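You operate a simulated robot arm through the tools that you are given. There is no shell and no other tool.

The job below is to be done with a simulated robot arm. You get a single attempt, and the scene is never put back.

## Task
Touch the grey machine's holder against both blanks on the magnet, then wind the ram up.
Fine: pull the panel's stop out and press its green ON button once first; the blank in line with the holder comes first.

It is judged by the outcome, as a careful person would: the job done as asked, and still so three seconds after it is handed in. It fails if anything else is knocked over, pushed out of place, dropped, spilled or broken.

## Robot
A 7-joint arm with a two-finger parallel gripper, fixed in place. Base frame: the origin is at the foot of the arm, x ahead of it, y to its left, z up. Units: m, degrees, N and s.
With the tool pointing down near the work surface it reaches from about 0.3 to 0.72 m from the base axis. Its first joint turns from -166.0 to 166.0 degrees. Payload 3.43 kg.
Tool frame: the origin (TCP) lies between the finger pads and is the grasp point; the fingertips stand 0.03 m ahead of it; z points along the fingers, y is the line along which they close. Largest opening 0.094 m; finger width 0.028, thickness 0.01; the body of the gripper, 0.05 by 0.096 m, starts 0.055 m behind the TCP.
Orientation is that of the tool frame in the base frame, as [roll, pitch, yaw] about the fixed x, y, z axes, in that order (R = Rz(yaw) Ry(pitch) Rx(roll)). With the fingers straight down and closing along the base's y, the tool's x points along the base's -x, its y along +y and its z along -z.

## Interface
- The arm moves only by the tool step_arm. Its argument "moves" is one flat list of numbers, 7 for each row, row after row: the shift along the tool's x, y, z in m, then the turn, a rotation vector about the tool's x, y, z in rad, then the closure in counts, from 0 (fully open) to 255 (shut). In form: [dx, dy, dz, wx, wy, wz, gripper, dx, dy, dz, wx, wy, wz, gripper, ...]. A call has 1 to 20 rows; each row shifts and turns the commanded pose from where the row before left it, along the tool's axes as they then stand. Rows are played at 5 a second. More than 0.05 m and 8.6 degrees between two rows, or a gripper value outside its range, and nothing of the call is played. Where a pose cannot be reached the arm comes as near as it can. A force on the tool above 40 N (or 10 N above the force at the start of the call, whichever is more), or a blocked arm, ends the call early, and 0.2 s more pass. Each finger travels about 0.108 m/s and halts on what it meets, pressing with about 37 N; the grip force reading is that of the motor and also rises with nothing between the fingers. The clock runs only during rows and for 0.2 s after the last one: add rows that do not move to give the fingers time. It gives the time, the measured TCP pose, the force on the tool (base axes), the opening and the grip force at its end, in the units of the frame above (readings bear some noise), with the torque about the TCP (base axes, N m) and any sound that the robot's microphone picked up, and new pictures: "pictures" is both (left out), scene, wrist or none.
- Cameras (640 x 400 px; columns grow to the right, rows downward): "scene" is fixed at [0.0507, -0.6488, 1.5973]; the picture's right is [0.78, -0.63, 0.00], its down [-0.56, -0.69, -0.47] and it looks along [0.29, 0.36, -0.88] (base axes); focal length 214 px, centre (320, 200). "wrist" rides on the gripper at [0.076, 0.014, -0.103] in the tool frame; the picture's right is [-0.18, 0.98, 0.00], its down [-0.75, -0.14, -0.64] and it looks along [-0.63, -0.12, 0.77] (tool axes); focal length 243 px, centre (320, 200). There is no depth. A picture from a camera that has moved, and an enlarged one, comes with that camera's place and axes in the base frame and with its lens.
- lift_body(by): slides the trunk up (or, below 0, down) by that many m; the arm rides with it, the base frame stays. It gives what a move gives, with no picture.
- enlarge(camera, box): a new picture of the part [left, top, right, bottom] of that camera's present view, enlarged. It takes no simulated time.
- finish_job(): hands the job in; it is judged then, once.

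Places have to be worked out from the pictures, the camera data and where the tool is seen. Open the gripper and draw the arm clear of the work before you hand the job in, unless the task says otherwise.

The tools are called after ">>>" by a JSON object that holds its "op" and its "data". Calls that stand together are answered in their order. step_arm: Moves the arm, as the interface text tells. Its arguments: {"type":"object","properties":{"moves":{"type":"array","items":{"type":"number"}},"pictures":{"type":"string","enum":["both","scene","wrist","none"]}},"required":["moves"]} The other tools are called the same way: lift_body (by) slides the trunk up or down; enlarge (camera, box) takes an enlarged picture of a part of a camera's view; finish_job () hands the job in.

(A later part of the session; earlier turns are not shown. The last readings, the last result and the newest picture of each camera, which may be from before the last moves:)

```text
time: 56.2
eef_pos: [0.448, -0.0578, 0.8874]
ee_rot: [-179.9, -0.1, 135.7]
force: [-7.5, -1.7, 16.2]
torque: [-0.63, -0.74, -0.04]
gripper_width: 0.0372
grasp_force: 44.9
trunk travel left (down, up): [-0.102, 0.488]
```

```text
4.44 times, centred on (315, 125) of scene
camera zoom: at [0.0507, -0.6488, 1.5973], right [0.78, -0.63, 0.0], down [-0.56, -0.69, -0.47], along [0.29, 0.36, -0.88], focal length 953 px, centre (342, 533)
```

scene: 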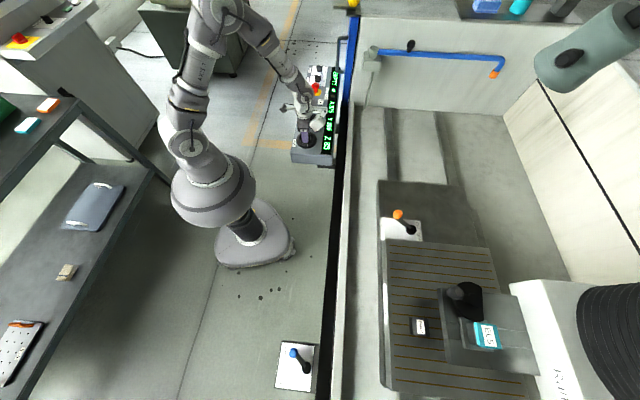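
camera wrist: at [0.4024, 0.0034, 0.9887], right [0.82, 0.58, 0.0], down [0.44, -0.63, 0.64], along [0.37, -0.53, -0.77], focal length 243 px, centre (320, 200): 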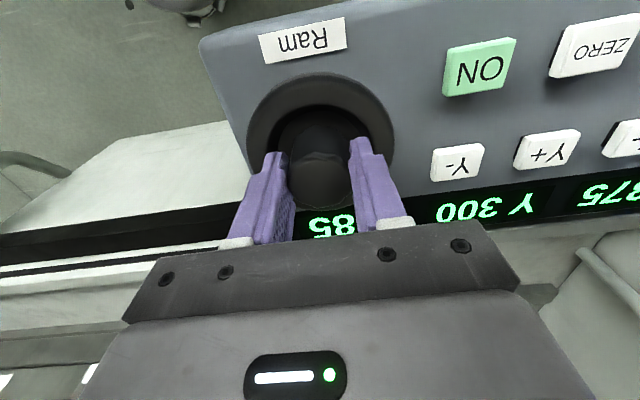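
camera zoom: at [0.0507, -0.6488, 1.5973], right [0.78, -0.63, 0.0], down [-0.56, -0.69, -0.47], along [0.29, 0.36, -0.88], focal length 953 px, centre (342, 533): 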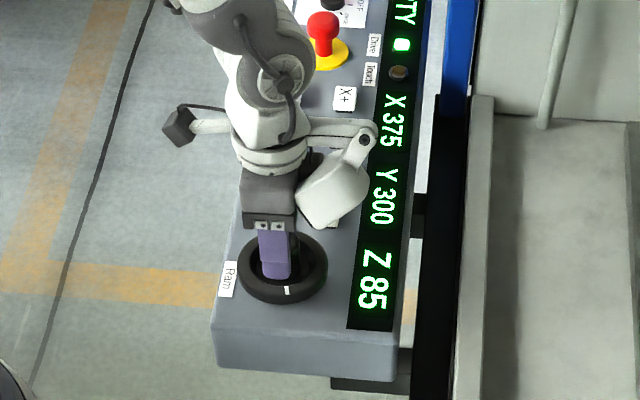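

The ram rose about 11 mm, so Z falling means up, roughly 10 mm per 30°. I check how fine the wheel is by turning in 5° steps.

>>> {"op": "step_arm", "data": {"moves": [0, 0, -0.0008, 0, 0, -0.087, 255, 0, 0, 0, 0, 0, 0, 255], "pictures": "none"}}

>>> {"op": "enlarge", "data": {"camera": "scene", "box": [280, 80, 350, 170]}}

>>> {"op": "step_arm", "data": {"moves": [0, 0, 0, 0, 0, -0.087, 255, 0, 0, 0, 0, 0, 0, 255], "pictures": "none"}}

>>> {"op": "enlarge", "data": {"camera": "scene", "box": [280, 80, 350, 170]}}

>>> {"op": "step_arm", "data": {"moves": [0, 0, 0, 0, 0, -0.087, 255, 0, 0, 0, 0, 0, 0, 255], "pictures": "none"}}

>>> {"op": "enlarge", "data": {"camera": "scene", "box": [280, 80, 350, 170]}}

```text
time: 56.8
eef_pos: [0.448, -0.0579, 0.8881]
ee_rot: [180.0, -0.1, 140.7]
force: [-11.4, -4.7, 2.1]
torque: [-0.5, -0.34, 0.01]
gripper_width: 0.0369
grasp_force: 45.0
trunk travel left (down, up): [-0.102, 0.488]
```

```text
4.44 times, centred on (315, 125) of scene
camera zoom: at [0.0507, -0.6488, 1.5973], right [0.78, -0.63, 0.0], down [-0.56, -0.69, -0.47], along [0.29, 0.36, -0.88], focal length 953 px, centre (342, 533)
```

zoom: 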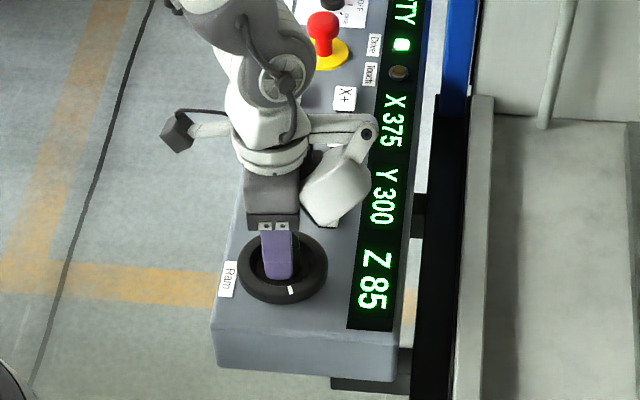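

```text
time: 57.4
eef_pos: [0.4482, -0.0592, 0.887]
ee_rot: [-179.9, -0.3, 145.7]
force: [-14.5, -3.6, -13.4]
torque: [-0.37, -0.16, 0.0]
gripper_width: 0.037
grasp_force: 44.4
trunk travel left (down, up): [-0.102, 0.488]
```

```text
4.44 times, centred on (315, 125) of scene
camera zoom: at [0.0507, -0.6488, 1.5973], right [0.78, -0.63, 0.0], down [-0.56, -0.69, -0.47], along [0.29, 0.36, -0.88], focal length 953 px, centre (342, 533)
```

zoom: 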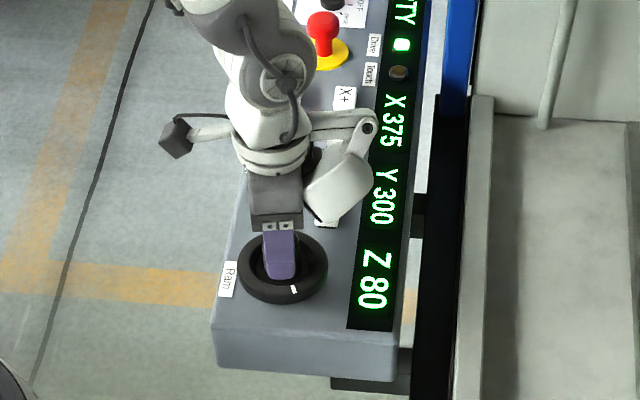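

```text
time: 58.0
eef_pos: [0.4488, -0.0588, 0.8871]
ee_rot: [179.9, -0.2, 150.7]
force: [-19.8, -7.7, -16.6]
torque: [-0.12, 0.8, 0.02]
gripper_width: 0.037
grasp_force: 45.5
trunk travel left (down, up): [-0.102, 0.488]
```

```text
4.44 times, centred on (315, 125) of scene
camera zoom: at [0.0507, -0.6488, 1.5973], right [0.78, -0.63, 0.0], down [-0.56, -0.69, -0.47], along [0.29, 0.36, -0.88], focal length 953 px, centre (342, 533)
```

zoom: 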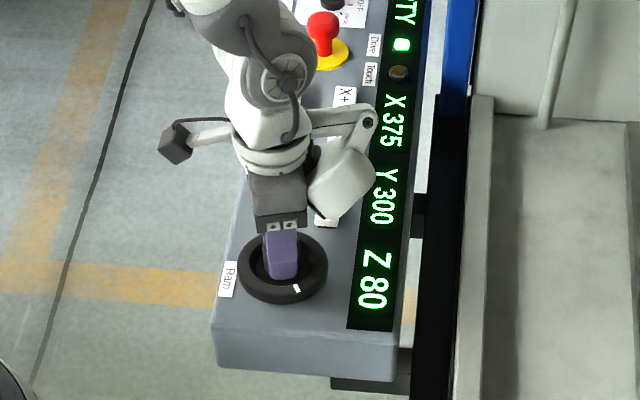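

Z drops 5 for roughly each 15°, consistent with about 1 mm per 3° shown rounded. I relieve the side load and continue winding up toward Z≈65 for safe clearance over MILD.

>>> {"op": "step_arm", "data": {"moves": [0.0007, -0.0008, 0.0008, 0, 0, 0, 255, 0, 0, 0, 0, 0, -0.131, 255, 0, 0, 0, 0, 0, -0.131, 255, 0, 0, 0, 0, 0, 0, 255], "pictures": "none"}}

>>> {"op": "enlarge", "data": {"camera": "scene", "box": [280, 80, 350, 170]}}

>>> {"op": "enlarge", "data": {"camera": "scene", "box": [440, 280, 520, 360]}}

```text
time: 59.0
eef_pos: [0.4479, -0.0583, 0.8862]
ee_rot: [180.0, 0.1, 165.6]
force: [-23.9, -4.8, 3.0]
torque: [-0.03, 1.21, 0.0]
gripper_width: 0.0371
grasp_force: 45.1
trunk travel left (down, up): [-0.102, 0.488]
```

```text
4.44 times, centred on (315, 125) of scene
camera zoom: at [0.0507, -0.6488, 1.5973], right [0.78, -0.63, 0.0], down [-0.56, -0.69, -0.47], along [0.29, 0.36, -0.88], focal length 953 px, centre (342, 533)
```

zoom: 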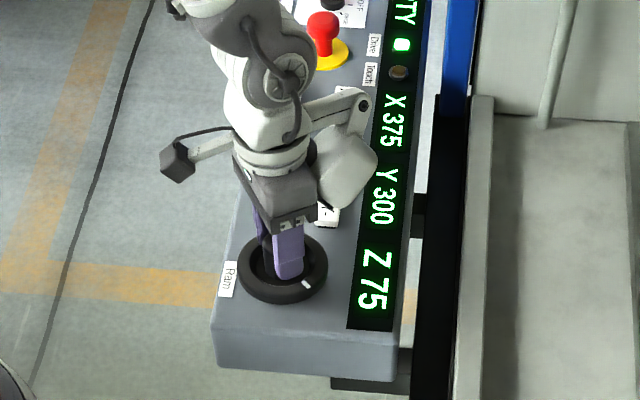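

```text
5.00 times, centred on (480, 320) of scene
camera zoom: at [0.0507, -0.6488, 1.5973], right [0.78, -0.63, 0.0], down [-0.56, -0.69, -0.47], along [0.29, 0.36, -0.88], focal length 1072 px, centre (-480, -400)
```

zoom: 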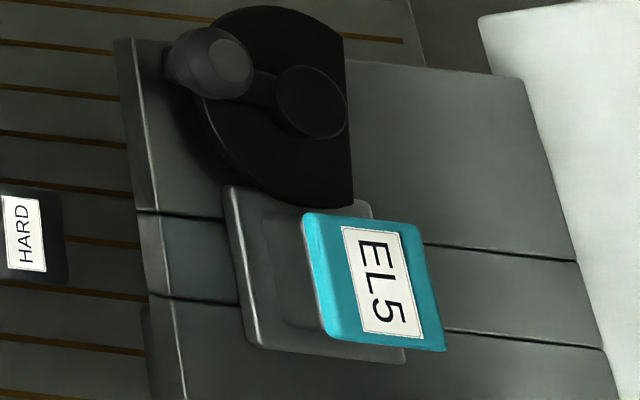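

Z is 75. I relieve the side load again and keep winding up.

>>> {"op": "step_arm", "data": {"moves": [0.0012, -0.0005, 0, 0, 0, 0, 255, 0, 0, 0, 0, 0, -0.131, 255, 0, 0, 0, 0, 0, -0.131, 255, 0, 0, 0, 0, 0, 0, 255], "pictures": "none"}}

>>> {"op": "enlarge", "data": {"camera": "scene", "box": [280, 80, 350, 170]}}

>>> {"op": "enlarge", "data": {"camera": "scene", "box": [440, 280, 520, 360]}}

```text
time: 60.0
eef_pos: [0.4479, -0.06, 0.8877]
ee_rot: [180.0, 0.0, -179.2]
force: [-11.5, -4.2, -8.6]
torque: [-0.1, -0.62, 0.02]
gripper_width: 0.0368
grasp_force: 45.4
trunk travel left (down, up): [-0.102, 0.488]
```

```text
4.44 times, centred on (315, 125) of scene
camera zoom: at [0.0507, -0.6488, 1.5973], right [0.78, -0.63, 0.0], down [-0.56, -0.69, -0.47], along [0.29, 0.36, -0.88], focal length 953 px, centre (342, 533)
```

zoom: 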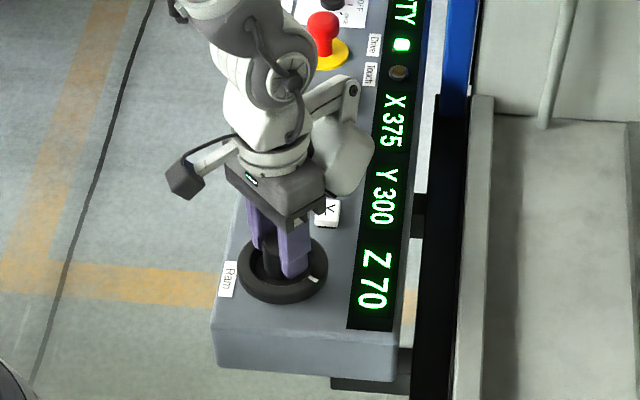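

```text
5.00 times, centred on (480, 320) of scene
camera zoom: at [0.0507, -0.6488, 1.5973], right [0.78, -0.63, 0.0], down [-0.56, -0.69, -0.47], along [0.29, 0.36, -0.88], focal length 1072 px, centre (-480, -400)
```

zoom: 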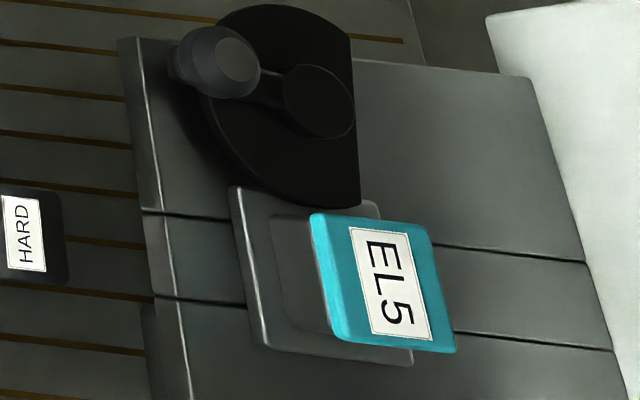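

Z is 70 (tip about 13 mm over the blank tops). One more 15° for margin.

>>> {"op": "step_arm", "data": {"moves": [0.0005, -0.0002, 0.0004, 0, 0, -0.131, 255, 0, 0, 0, 0, 0, -0.131, 255, 0, 0, 0, 0, 0, 0, 255], "pictures": "wrist"}}

>>> {"op": "enlarge", "data": {"camera": "scene", "box": [280, 80, 350, 170]}}

>>> {"op": "enlarge", "data": {"camera": "scene", "box": [440, 280, 520, 360]}}

```text
time: 60.8
eef_pos: [0.4479, -0.0601, 0.8863]
ee_rot: [-179.9, 0.2, -164.3]
force: [0.1, -8.3, 15.4]
torque: [-0.61, 0.74, 0.04]
gripper_width: 0.0369
grasp_force: 45.3
trunk travel left (down, up): [-0.102, 0.488]
camera wrist: at [0.3695, -0.0687, 0.9886], right [-0.09, 1.0, 0.0], down [0.76, 0.07, 0.65], along [0.64, 0.06, -0.76], focal length 243 px, centre (320, 200)
```

wrist: 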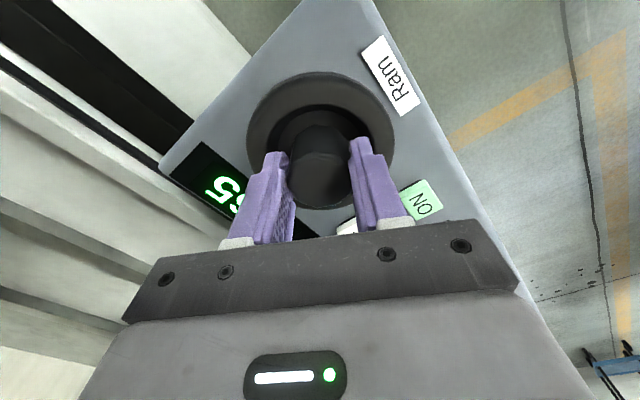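

```text
4.44 times, centred on (315, 125) of scene
camera zoom: at [0.0507, -0.6488, 1.5973], right [0.78, -0.63, 0.0], down [-0.56, -0.69, -0.47], along [0.29, 0.36, -0.88], focal length 953 px, centre (342, 533)
```

zoom: 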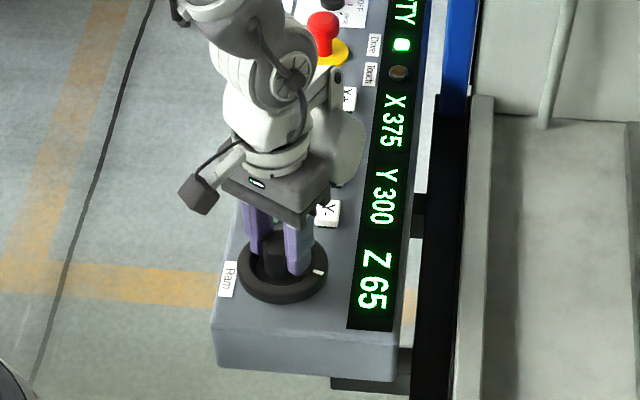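

```text
5.00 times, centred on (480, 320) of scene
camera zoom: at [0.0507, -0.6488, 1.5973], right [0.78, -0.63, 0.0], down [-0.56, -0.69, -0.47], along [0.29, 0.36, -0.88], focal length 1072 px, centre (-480, -400)
```

zoom: 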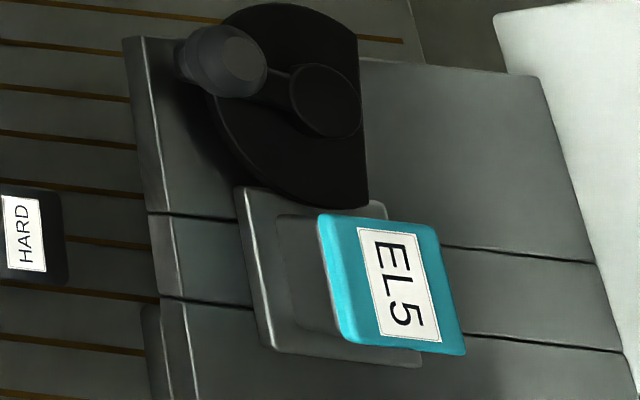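

Ram is at Z 65, tip about 18 mm above the blank tops. I release the hub, rise, close the fingers and go over to X+.

>>> {"op": "step_arm", "data": {"moves": [0, 0, 0, 0, 0, 0, 60, 0, 0, 0, 0, 0, 0, 60, 0, 0, -0.02, 0, 0, 0, 60, 0, 0, -0.04, 0, 0, 0, 60, -0.0375, 0.0153, 0, 0, 0, 0, 255, -0.0375, 0.0153, 0, 0, 0, 0, 255, -0.0375, 0.0153, 0, 0, 0, 0, 255, -0.0375, 0.0153, 0, 0, 0, 0, 255, -0.0375, 0.0153, 0, 0, 0, 0, 255, -0.0375, 0.0153, 0, 0, 0, 0, 255, -0.0375, 0.0153, 0, 0, 0, 0, 255, 0, 0, 0, 0, 0, 0, 255], "pictures": "both"}}

>>> {"op": "enlarge", "data": {"camera": "wrist", "box": [200, 50, 420, 210]}}

>>> {"op": "enlarge", "data": {"camera": "scene", "box": [280, 60, 360, 170]}}

```text
time: 63.4
eef_pos: [0.6723, 0.1164, 0.945]
ee_rot: [180.0, -0.1, -164.2]
force: [0.6, 0.2, -1.3]
torque: [-0.02, -0.01, 0.0]
gripper_width: 0.0
grasp_force: 33.2
trunk travel left (down, up): [-0.102, 0.488]
camera wrist: at [0.5946, 0.1078, 1.0467], right [-0.09, 1.0, 0.0], down [0.76, 0.07, 0.64], along [0.64, 0.06, -0.77], focal length 243 px, centre (320, 200)
```

scene: 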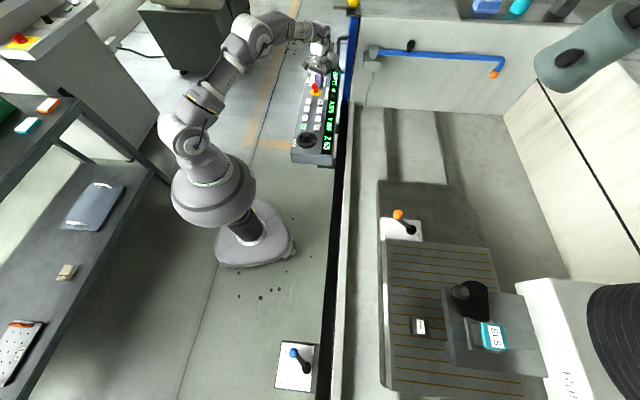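
wrist: 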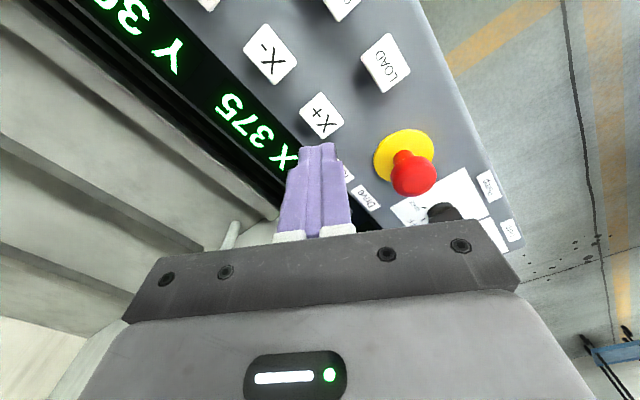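

```text
2.50 times, centred on (310, 130) of wrist
camera zoom: at [0.5946, 0.1078, 1.0467], right [-0.09, 1.0, 0.0], down [0.76, 0.07, 0.64], along [0.64, 0.06, -0.77], focal length 606 px, centre (345, 375)
```

zoom: 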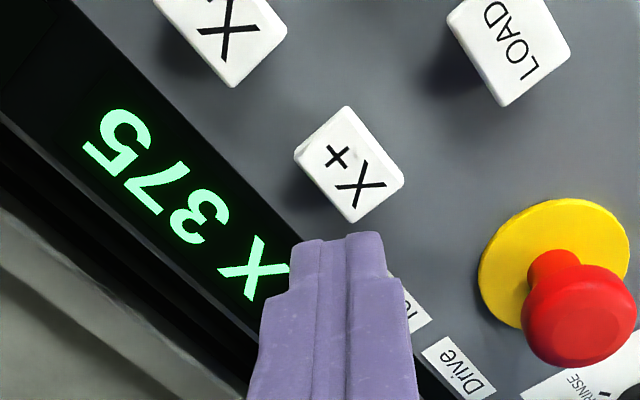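

```text
3.64 times, centred on (320, 115) of scene
camera zoom: at [0.0507, -0.6488, 1.5973], right [0.78, -0.63, 0.0], down [-0.56, -0.69, -0.47], along [0.29, 0.36, -0.88], focal length 780 px, centre (320, 509)
```

zoom: 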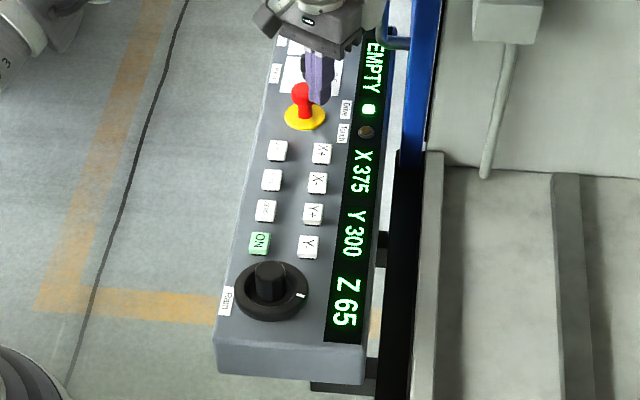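

X+ is right under the tip and Z reads 65. I press X+ once to bring MILD under the pin, lifting at once.

>>> {"op": "step_arm", "data": {"moves": [-0.001, 0, 0.035, 0, 0, 0, 255, 0, 0, 0.035, 0, 0, 0, 255, 0, 0, 0.01, 0, 0, 0, 255, 0, 0, 0.0055, 0, 0, 0, 255, 0, 0, -0.015, 0, 0, 0, 255, 0, 0, -0.035, 0, 0, 0, 255, 0, 0, 0, 0, 0, 0, 255, 0, 0, 0, 0, 0, 0, 255, 0, 0, 0, 0, 0, 0, 255], "pictures": "scene"}}

>>> {"op": "enlarge", "data": {"camera": "scene", "box": [280, 60, 360, 170]}}

>>> {"op": "enlarge", "data": {"camera": "scene", "box": [360, 210, 560, 400]}}

```text
time: 65.4
eef_pos: [0.673, 0.1154, 0.9079]
ee_rot: [180.0, -0.2, -164.3]
force: [1.0, -0.1, 0.6]
torque: [0.01, 0.0, -0.02]
gripper_width: 0.0
grasp_force: 33.0
trunk travel left (down, up): [-0.102, 0.488]
heard: click
```

scene: 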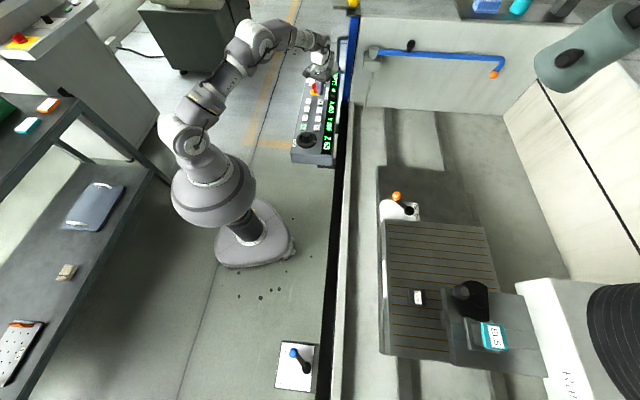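

```text
3.64 times, centred on (320, 115) of scene
camera zoom: at [0.0507, -0.6488, 1.5973], right [0.78, -0.63, 0.0], down [-0.56, -0.69, -0.47], along [0.29, 0.36, -0.88], focal length 780 px, centre (320, 509)
```

zoom: 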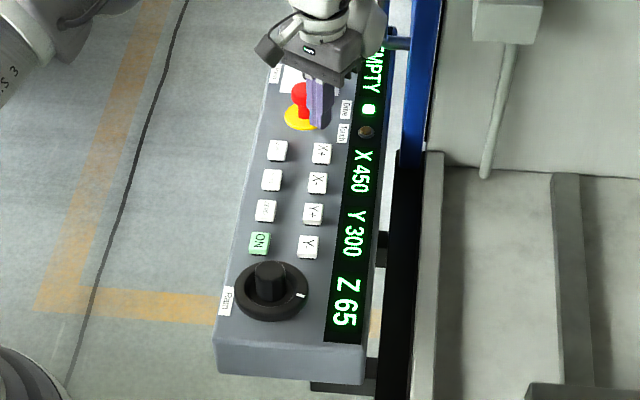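

```text
2.11 times, centred on (460, 305) of scene
camera zoom: at [0.0507, -0.6488, 1.5973], right [0.78, -0.63, 0.0], down [-0.56, -0.69, -0.47], along [0.29, 0.36, -0.88], focal length 452 px, centre (25, -21)
```

zoom: 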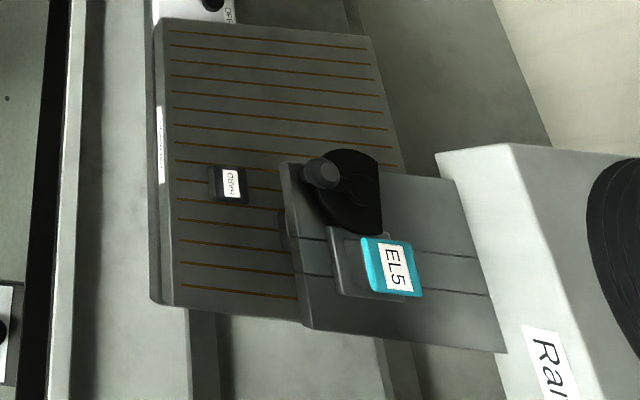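

X went to 450, i.e. 75 mm this time: the buttons step 25 mm and repeat while held. MILD is now one 25 mm step too far, so I move to X- for a single, shorter tap.

>>> {"op": "step_arm", "data": {"moves": [0.0272, -0.0151, 0, 0, 0, 0, 255, 0.0273, -0.0151, 0, 0, 0, 0, 255, 0, 0, 0, 0, 0, 0, 255], "pictures": "wrist"}}

>>> {"op": "enlarge", "data": {"camera": "wrist", "box": [200, 50, 420, 210]}}

>>> {"op": "enlarge", "data": {"camera": "scene", "box": [360, 210, 560, 400]}}

```text
time: 66.2
eef_pos: [0.6278, 0.0743, 0.9077]
ee_rot: [-179.9, 0.0, -164.3]
force: [-0.6, -0.3, 0.3]
torque: [0.01, 0.01, 0.0]
gripper_width: 0.0
grasp_force: 32.5
trunk travel left (down, up): [-0.102, 0.488]
camera wrist: at [0.5496, 0.0654, 1.0093], right [-0.09, 1.0, 0.0], down [0.76, 0.07, 0.64], along [0.64, 0.06, -0.77], focal length 243 px, centre (320, 200)
```

wrist: 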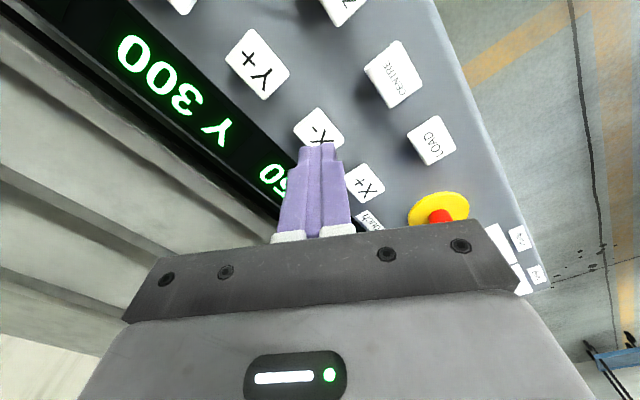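

```text
2.50 times, centred on (310, 130) of wrist
camera zoom: at [0.5496, 0.0654, 1.0093], right [-0.09, 1.0, 0.0], down [0.76, 0.07, 0.64], along [0.64, 0.06, -0.77], focal length 606 px, centre (345, 375)
```

zoom: 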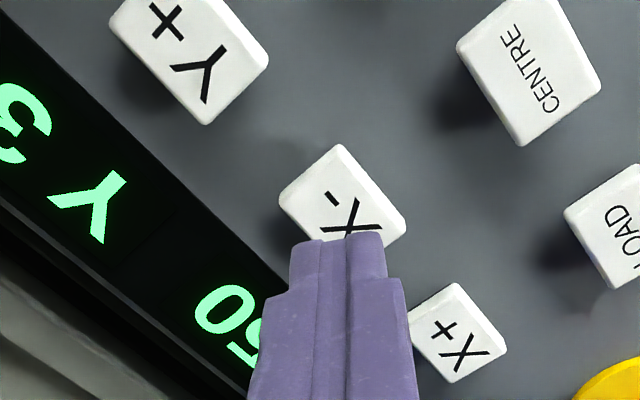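

```text
2.11 times, centred on (460, 305) of scene
camera zoom: at [0.0507, -0.6488, 1.5973], right [0.78, -0.63, 0.0], down [-0.56, -0.69, -0.47], along [0.29, 0.36, -0.88], focal length 452 px, centre (25, -21)
```

zoom: 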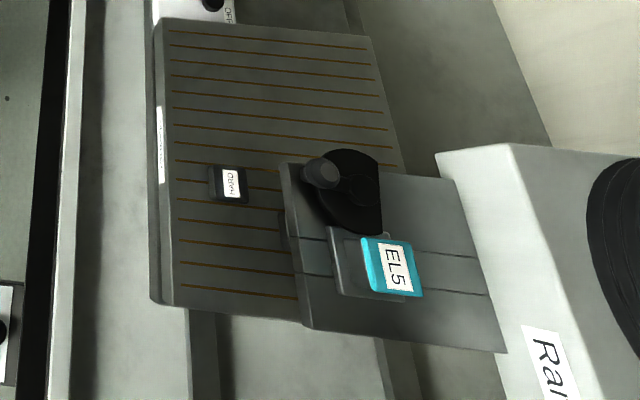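

The tip sits on X-. I make a shallow, quick tap.

>>> {"op": "step_arm", "data": {"moves": [-0.0009, -0.0034, 0.03, 0, 0, 0, 255, 0, 0, 0.012, 0, 0, 0, 255, 0, 0, 0, 0, 0, 0, 255, 0, 0, 0.004, 0, 0, 0, 255, 0, 0, -0.035, 0, 0, 0, 255, 0, 0, 0, 0, 0, 0, 255, 0, 0, 0, 0, 0, 0, 255], "pictures": "scene"}}

>>> {"op": "enlarge", "data": {"camera": "scene", "box": [280, 60, 360, 170]}}

```text
time: 67.8
eef_pos: [0.6327, 0.0695, 0.8979]
ee_rot: [180.0, 0.0, -164.4]
force: [0.4, -0.4, 0.2]
torque: [0.03, 0.02, -0.01]
gripper_width: 0.0
grasp_force: 33.4
trunk travel left (down, up): [-0.102, 0.488]
```

scene: 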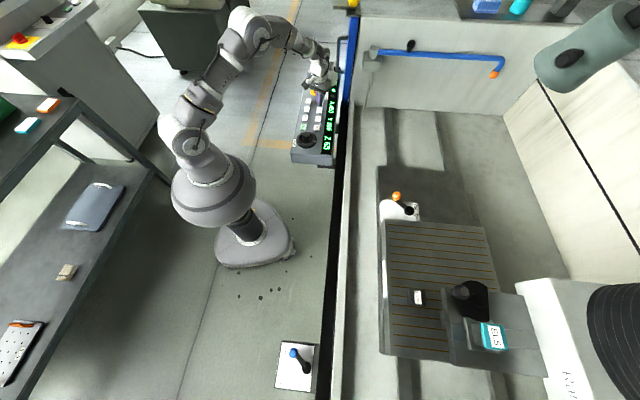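

```text
3.64 times, centred on (320, 115) of scene
camera zoom: at [0.0507, -0.6488, 1.5973], right [0.78, -0.63, 0.0], down [-0.56, -0.69, -0.47], along [0.29, 0.36, -0.88], focal length 780 px, centre (320, 509)
```

zoom: 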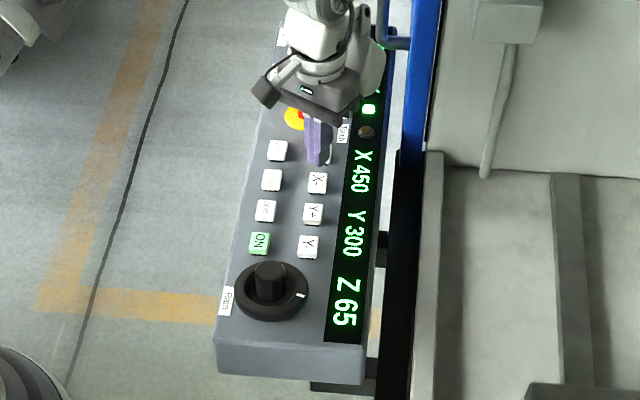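

No click that time; I repeat about 1 mm deeper.

>>> {"op": "step_arm", "data": {"moves": [0, 0, 0.031, 0, 0, 0, 255, 0, 0, 0, 0, 0, 0, 255, 0, 0, 0.005, 0, 0, 0, 255, 0, 0, -0.036, 0, 0, 0, 255, 0, 0, 0, 0, 0, 0, 255, 0, 0, 0, 0, 0, 0, 255], "pictures": "scene"}}

>>> {"op": "enlarge", "data": {"camera": "scene", "box": [280, 60, 360, 170]}}

```text
time: 69.2
eef_pos: [0.6308, 0.0682, 0.8992]
ee_rot: [179.9, 0.0, -164.3]
force: [-0.4, -0.6, -0.2]
torque: [-0.01, 0.02, 0.0]
gripper_width: 0.0
grasp_force: 33.1
trunk travel left (down, up): [-0.102, 0.488]
```

scene: 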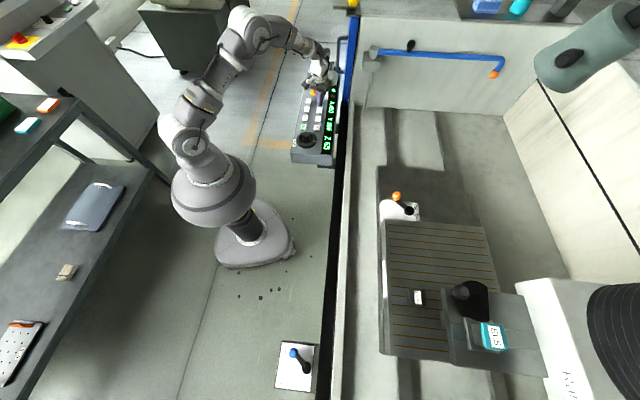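

```text
3.64 times, centred on (320, 115) of scene
camera zoom: at [0.0507, -0.6488, 1.5973], right [0.78, -0.63, 0.0], down [-0.56, -0.69, -0.47], along [0.29, 0.36, -0.88], focal length 780 px, centre (320, 509)
```

zoom: 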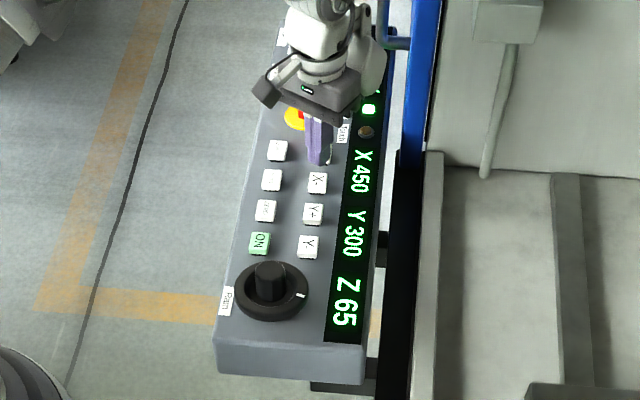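

Still no click; another 1 mm deeper.

>>> {"op": "step_arm", "data": {"moves": [0, 0, 0.032, 0, 0, 0, 255, 0, 0, 0, 0, 0, 0, 255, 0, 0, 0.005, 0, 0, 0, 255, 0, 0, -0.037, 0, 0, 0, 255, 0, 0, 0, 0, 0, 0, 255, 0, 0, 0, 0, 0, 0, 255], "pictures": "scene"}}

>>> {"op": "enlarge", "data": {"camera": "scene", "box": [280, 60, 360, 170]}}

```text
time: 70.6
eef_pos: [0.6307, 0.0676, 0.8981]
ee_rot: [180.0, 0.0, -164.3]
force: [-0.2, 0.0, 0.2]
torque: [0.0, -0.02, 0.0]
gripper_width: 0.0
grasp_force: 33.5
trunk travel left (down, up): [-0.102, 0.488]
```

scene: 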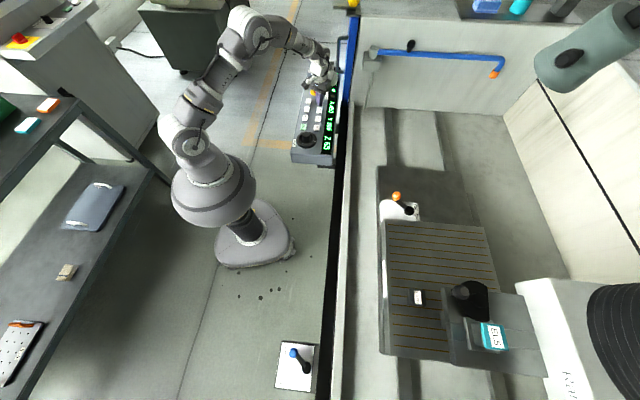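

```text
3.64 times, centred on (320, 115) of scene
camera zoom: at [0.0507, -0.6488, 1.5973], right [0.78, -0.63, 0.0], down [-0.56, -0.69, -0.47], along [0.29, 0.36, -0.88], focal length 780 px, centre (320, 509)
```

zoom: 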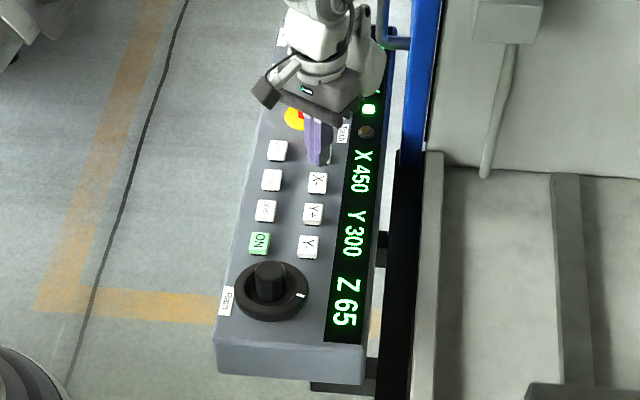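

Still no click. I go 1.5 mm deeper.

>>> {"op": "step_arm", "data": {"moves": [0, 0, 0.033, 0, 0, 0, 255, 0, 0, 0, 0, 0, 0, 255, 0, 0, 0.0055, 0, 0, 0, 255, 0, 0, -0.0385, 0, 0, 0, 255, 0, 0, 0, 0, 0, 0, 255, 0, 0, 0, 0, 0, 0, 255], "pictures": "scene"}}

>>> {"op": "enlarge", "data": {"camera": "scene", "box": [280, 60, 360, 170]}}

```text
time: 72.0
eef_pos: [0.6291, 0.0684, 0.8983]
ee_rot: [179.9, -0.1, -164.3]
force: [0.0, 0.9, -0.6]
torque: [-0.02, -0.01, 0.02]
gripper_width: 0.0
grasp_force: 33.2
trunk travel left (down, up): [-0.102, 0.488]
```

scene: 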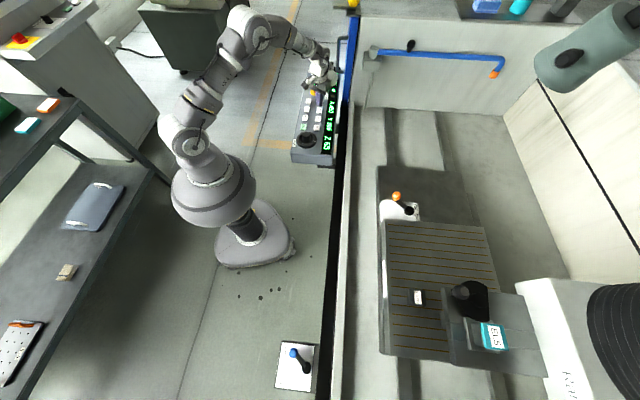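

```text
3.64 times, centred on (320, 115) of scene
camera zoom: at [0.0507, -0.6488, 1.5973], right [0.78, -0.63, 0.0], down [-0.56, -0.69, -0.47], along [0.29, 0.36, -0.88], focal length 780 px, centre (320, 509)
```

zoom: 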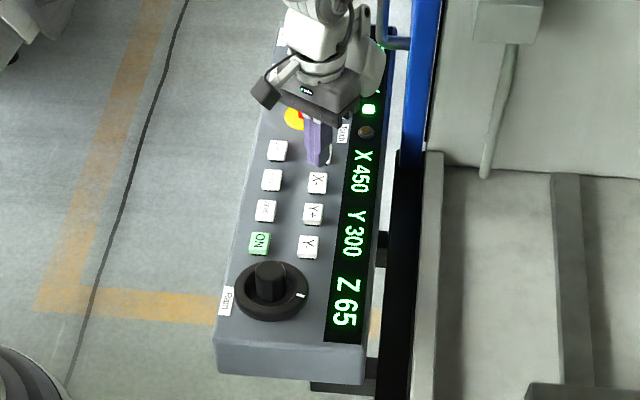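

Still nothing; another 1 mm deeper.

>>> {"op": "step_arm", "data": {"moves": [0, 0, 0.034, 0, 0, 0, 255, 0, 0, 0, 0, 0, 0, 255, 0, 0, 0.0058, 0, 0, 0, 255, 0, 0, -0.0398, 0, 0, 0, 255, 0, 0, 0, 0, 0, 0, 255, 0, 0, 0, 0, 0, 0, 255], "pictures": "scene"}}

>>> {"op": "enlarge", "data": {"camera": "scene", "box": [280, 60, 360, 170]}}

```text
time: 73.4
eef_pos: [0.6321, 0.0691, 0.8993]
ee_rot: [-180.0, 0.0, -164.2]
force: [-0.3, 1.0, 0.0]
torque: [0.0, 0.01, -0.04]
gripper_width: 0.0001
grasp_force: 33.2
trunk travel left (down, up): [-0.102, 0.488]
heard: click
```

scene: 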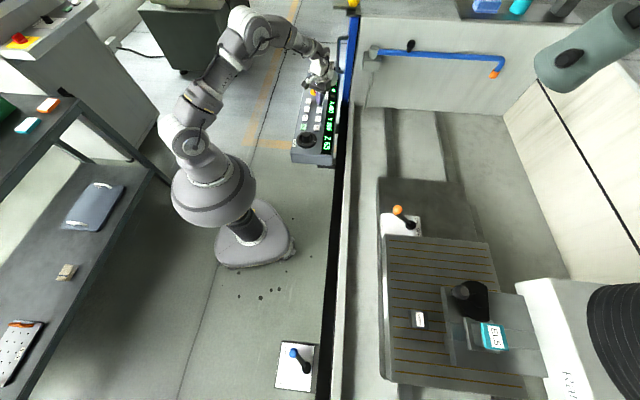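

```text
3.64 times, centred on (320, 115) of scene
camera zoom: at [0.0507, -0.6488, 1.5973], right [0.78, -0.63, 0.0], down [-0.56, -0.69, -0.47], along [0.29, 0.36, -0.88], focal length 780 px, centre (320, 509)
```

zoom: 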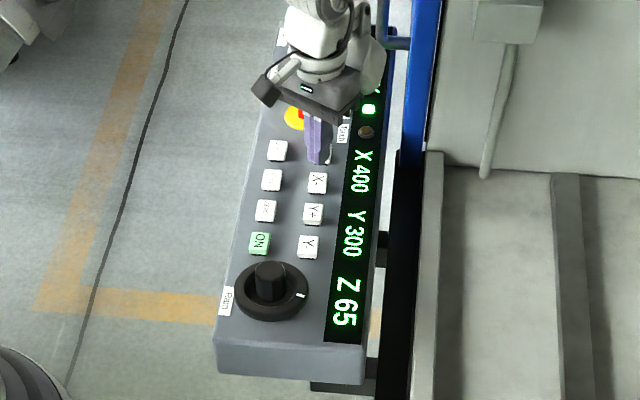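

A click this time: X now 400. I measure where the table really stands.

>>> {"op": "enlarge", "data": {"camera": "scene", "box": [360, 210, 560, 400]}}

>>> {"op": "enlarge", "data": {"camera": "scene", "box": [380, 270, 480, 370]}}

```text
2.11 times, centred on (460, 305) of scene
camera zoom: at [0.0507, -0.6488, 1.5973], right [0.78, -0.63, 0.0], down [-0.56, -0.69, -0.47], along [0.29, 0.36, -0.88], focal length 452 px, centre (25, -21)
```

zoom: 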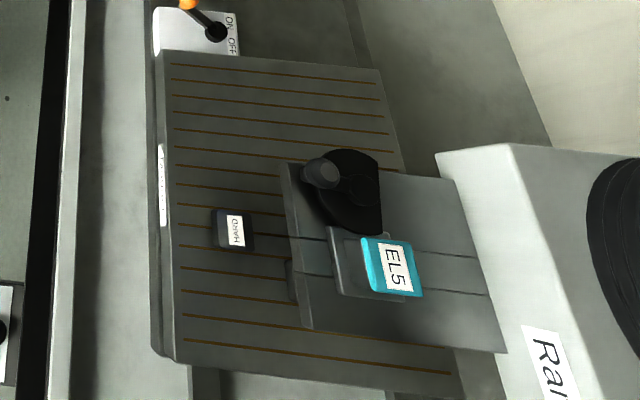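

```text
4.00 times, centred on (430, 320) of scene
camera zoom: at [0.0507, -0.6488, 1.5973], right [0.78, -0.63, 0.0], down [-0.56, -0.69, -0.47], along [0.29, 0.36, -0.88], focal length 858 px, centre (-120, -280)
```

zoom: 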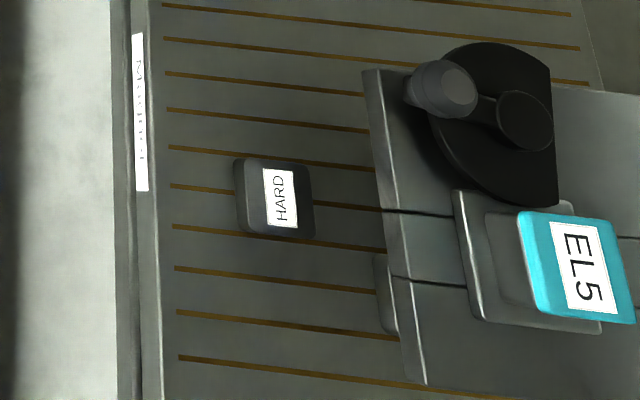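

By the blank's image the table is at about X 393 and the display seems rounded; the table may still have been moving. I wait half a second and measure again.

>>> {"op": "step_arm", "data": {"moves": [0, 0, 0, 0, 0, 0, 255, 0, 0, 0, 0, 0, 0, 255, 0, 0, 0, 0, 0, 0, 255], "pictures": "none"}}

>>> {"op": "enlarge", "data": {"camera": "scene", "box": [280, 60, 360, 170]}}

>>> {"op": "enlarge", "data": {"camera": "scene", "box": [380, 270, 480, 370]}}

```text
time: 74.2
eef_pos: [0.6319, 0.0692, 0.9012]
ee_rot: [-180.0, 0.0, -164.2]
force: [0.3, -0.2, 0.1]
torque: [-0.03, 0.02, 0.02]
gripper_width: 0.0
grasp_force: 33.1
trunk travel left (down, up): [-0.102, 0.488]
```

```text
3.64 times, centred on (320, 115) of scene
camera zoom: at [0.0507, -0.6488, 1.5973], right [0.78, -0.63, 0.0], down [-0.56, -0.69, -0.47], along [0.29, 0.36, -0.88], focal length 780 px, centre (320, 509)
```

zoom: 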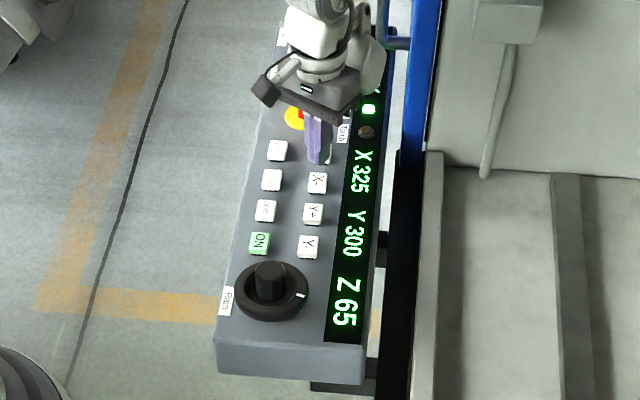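

```text
4.00 times, centred on (430, 320) of scene
camera zoom: at [0.0507, -0.6488, 1.5973], right [0.78, -0.63, 0.0], down [-0.56, -0.69, -0.47], along [0.29, 0.36, -0.88], focal length 858 px, centre (-120, -280)
```

zoom: 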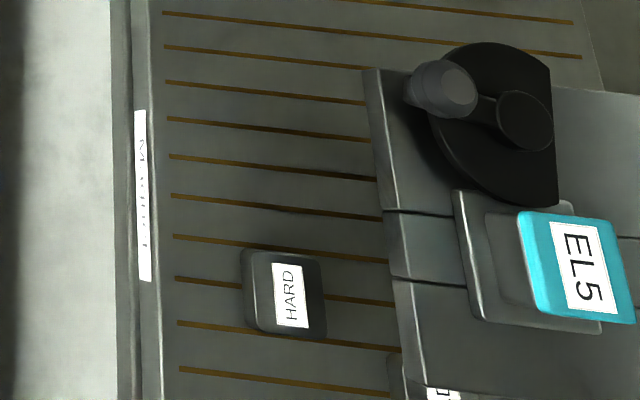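

X now reads 325 and the table seems still moving, so this press may have latched. I advance just one row to see whether it keeps going.

>>> {"op": "step_arm", "data": {"moves": [0, 0, 0, 0, 0, 0, 255], "pictures": "both"}}

>>> {"op": "enlarge", "data": {"camera": "scene", "box": [380, 270, 480, 370]}}

>>> {"op": "enlarge", "data": {"camera": "wrist", "box": [200, 50, 420, 210]}}

>>> {"op": "enlarge", "data": {"camera": "scene", "box": [280, 60, 360, 170]}}

```text
time: 74.6
eef_pos: [0.6323, 0.07, 0.9003]
ee_rot: [-179.9, 0.1, -164.3]
force: [1.0, -0.7, 0.4]
torque: [0.0, -0.02, -0.01]
gripper_width: 0.0
grasp_force: 32.9
trunk travel left (down, up): [-0.102, 0.488]
camera wrist: at [0.5537, 0.0602, 1.0019], right [-0.09, 1.0, 0.0], down [0.76, 0.07, 0.64], along [0.64, 0.06, -0.77], focal length 243 px, centre (320, 200)
```

scene: 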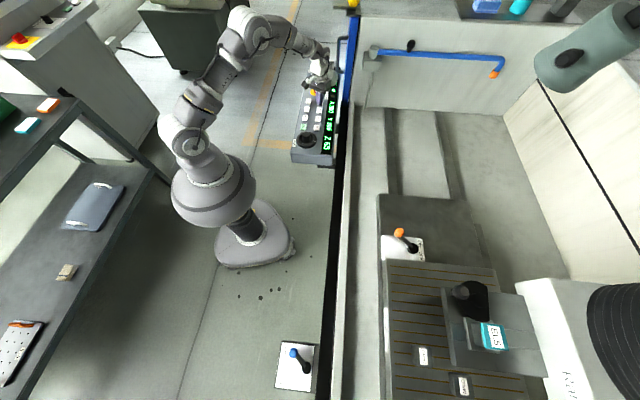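
wrist: 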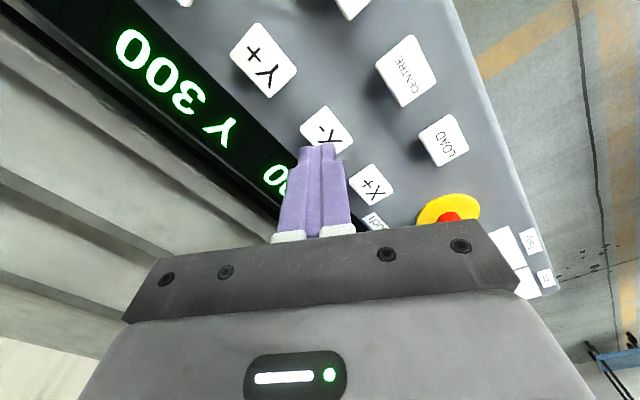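

```text
4.00 times, centred on (430, 320) of scene
camera zoom: at [0.0507, -0.6488, 1.5973], right [0.78, -0.63, 0.0], down [-0.56, -0.69, -0.47], along [0.29, 0.36, -0.88], focal length 858 px, centre (-120, -280)
```

zoom: 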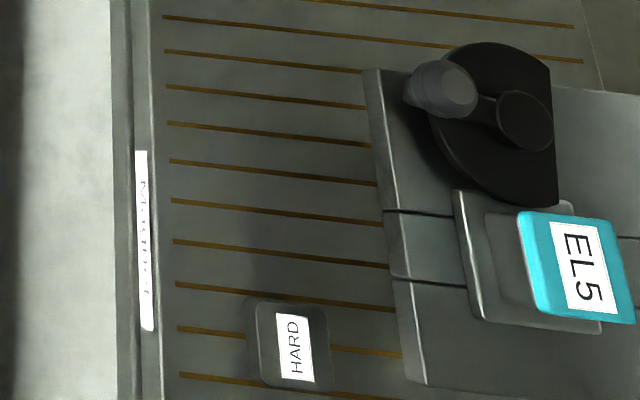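

```text
2.50 times, centred on (310, 130) of wrist
camera zoom: at [0.5537, 0.0602, 1.0019], right [-0.09, 1.0, 0.0], down [0.76, 0.07, 0.64], along [0.64, 0.06, -0.77], focal length 606 px, centre (345, 375)
```

zoom: 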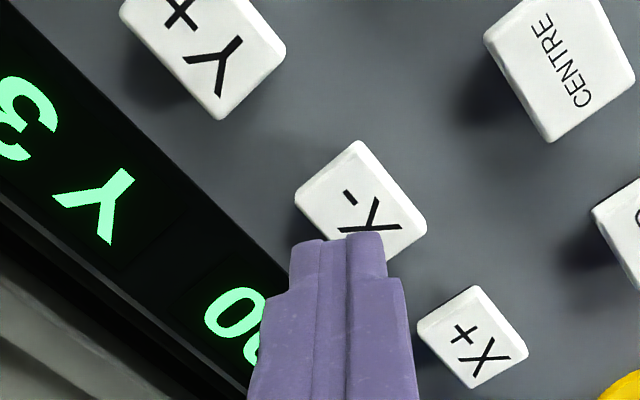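

```text
3.64 times, centred on (320, 115) of scene
camera zoom: at [0.0507, -0.6488, 1.5973], right [0.78, -0.63, 0.0], down [-0.56, -0.69, -0.47], along [0.29, 0.36, -0.88], focal length 780 px, centre (320, 509)
```

zoom: 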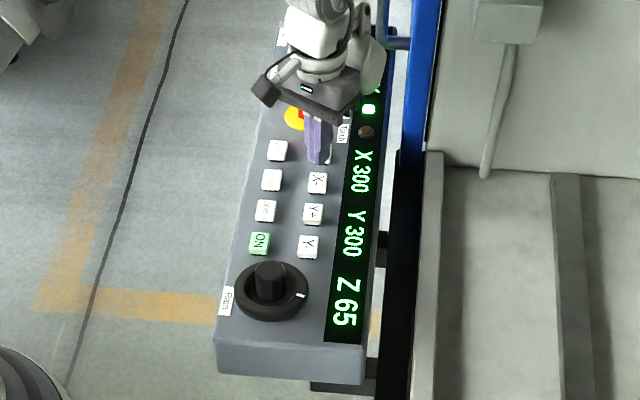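

X is 300 and still running away from the holder (the safe direction). I watch for another moment to learn whether it stops by itself.

>>> {"op": "step_arm", "data": {"moves": [0, 0, 0, 0, 0, 0, 255, 0, 0, 0, 0, 0, 0, 255], "pictures": "scene"}}

>>> {"op": "enlarge", "data": {"camera": "scene", "box": [280, 60, 360, 170]}}

>>> {"op": "enlarge", "data": {"camera": "scene", "box": [380, 270, 480, 370]}}

```text
time: 75.2
eef_pos: [0.6315, 0.0691, 0.8998]
ee_rot: [-180.0, 0.0, -164.3]
force: [0.8, 0.4, 0.0]
torque: [0.0, 0.01, -0.01]
gripper_width: 0.0001
grasp_force: 32.7
trunk travel left (down, up): [-0.102, 0.488]
```

scene: 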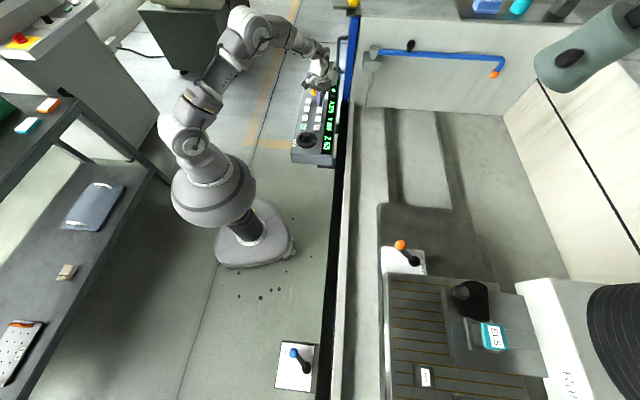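

```text
3.64 times, centred on (320, 115) of scene
camera zoom: at [0.0507, -0.6488, 1.5973], right [0.78, -0.63, 0.0], down [-0.56, -0.69, -0.47], along [0.29, 0.36, -0.88], focal length 780 px, centre (320, 509)
```

zoom: 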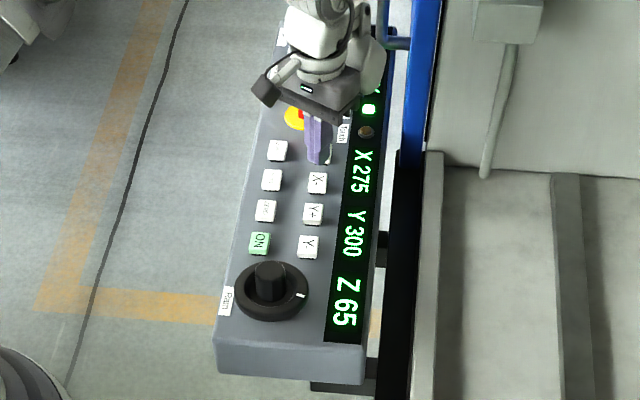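

```text
4.00 times, centred on (430, 320) of scene
camera zoom: at [0.0507, -0.6488, 1.5973], right [0.78, -0.63, 0.0], down [-0.56, -0.69, -0.47], along [0.29, 0.36, -0.88], focal length 858 px, centre (-120, -280)
```

zoom: 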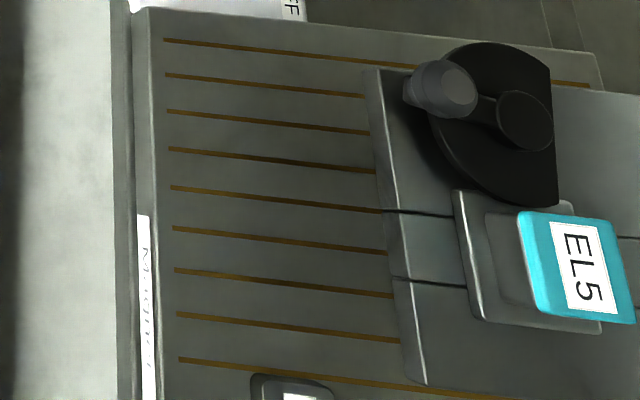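

X 275 and apparently slowing or stopped. One more look.

>>> {"op": "step_arm", "data": {"moves": [0, 0, 0, 0, 0, 0, 255, 0, 0, 0, 0, 0, 0, 255], "pictures": "scene"}}

>>> {"op": "enlarge", "data": {"camera": "scene", "box": [280, 60, 360, 170]}}

>>> {"op": "enlarge", "data": {"camera": "scene", "box": [380, 300, 480, 400]}}

```text
time: 75.8
eef_pos: [0.6321, 0.0689, 0.8994]
ee_rot: [-180.0, 0.0, -164.3]
force: [-1.0, -0.7, 0.2]
torque: [0.02, 0.03, -0.01]
gripper_width: 0.0
grasp_force: 33.0
trunk travel left (down, up): [-0.102, 0.488]
```

scene: 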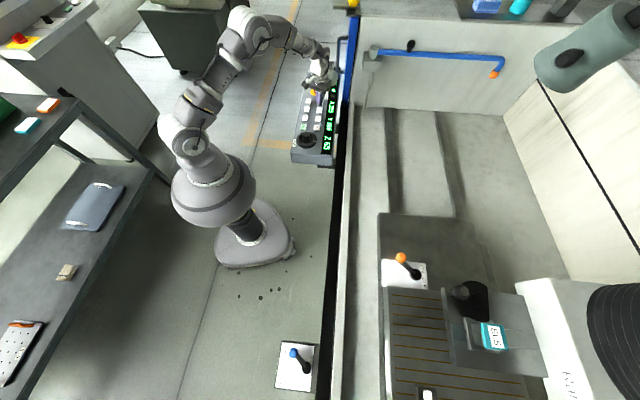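

```text
3.64 times, centred on (320, 115) of scene
camera zoom: at [0.0507, -0.6488, 1.5973], right [0.78, -0.63, 0.0], down [-0.56, -0.69, -0.47], along [0.29, 0.36, -0.88], focal length 780 px, centre (320, 509)
```

zoom: 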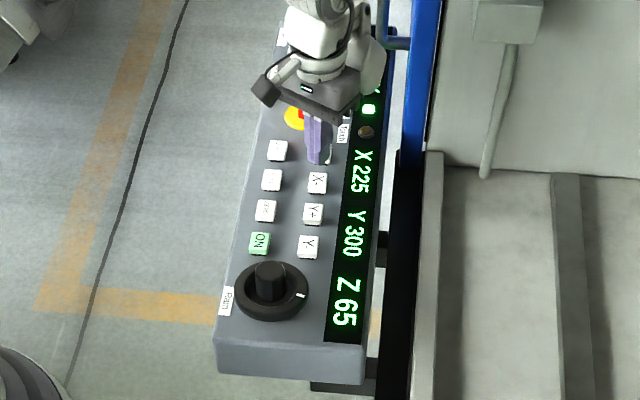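

```text
4.00 times, centred on (430, 350) of scene
camera zoom: at [0.0507, -0.6488, 1.5973], right [0.78, -0.63, 0.0], down [-0.56, -0.69, -0.47], along [0.29, 0.36, -0.88], focal length 858 px, centre (-120, -400)
```

zoom: 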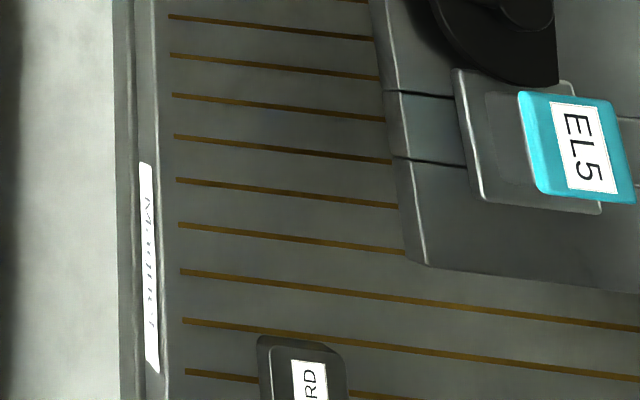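

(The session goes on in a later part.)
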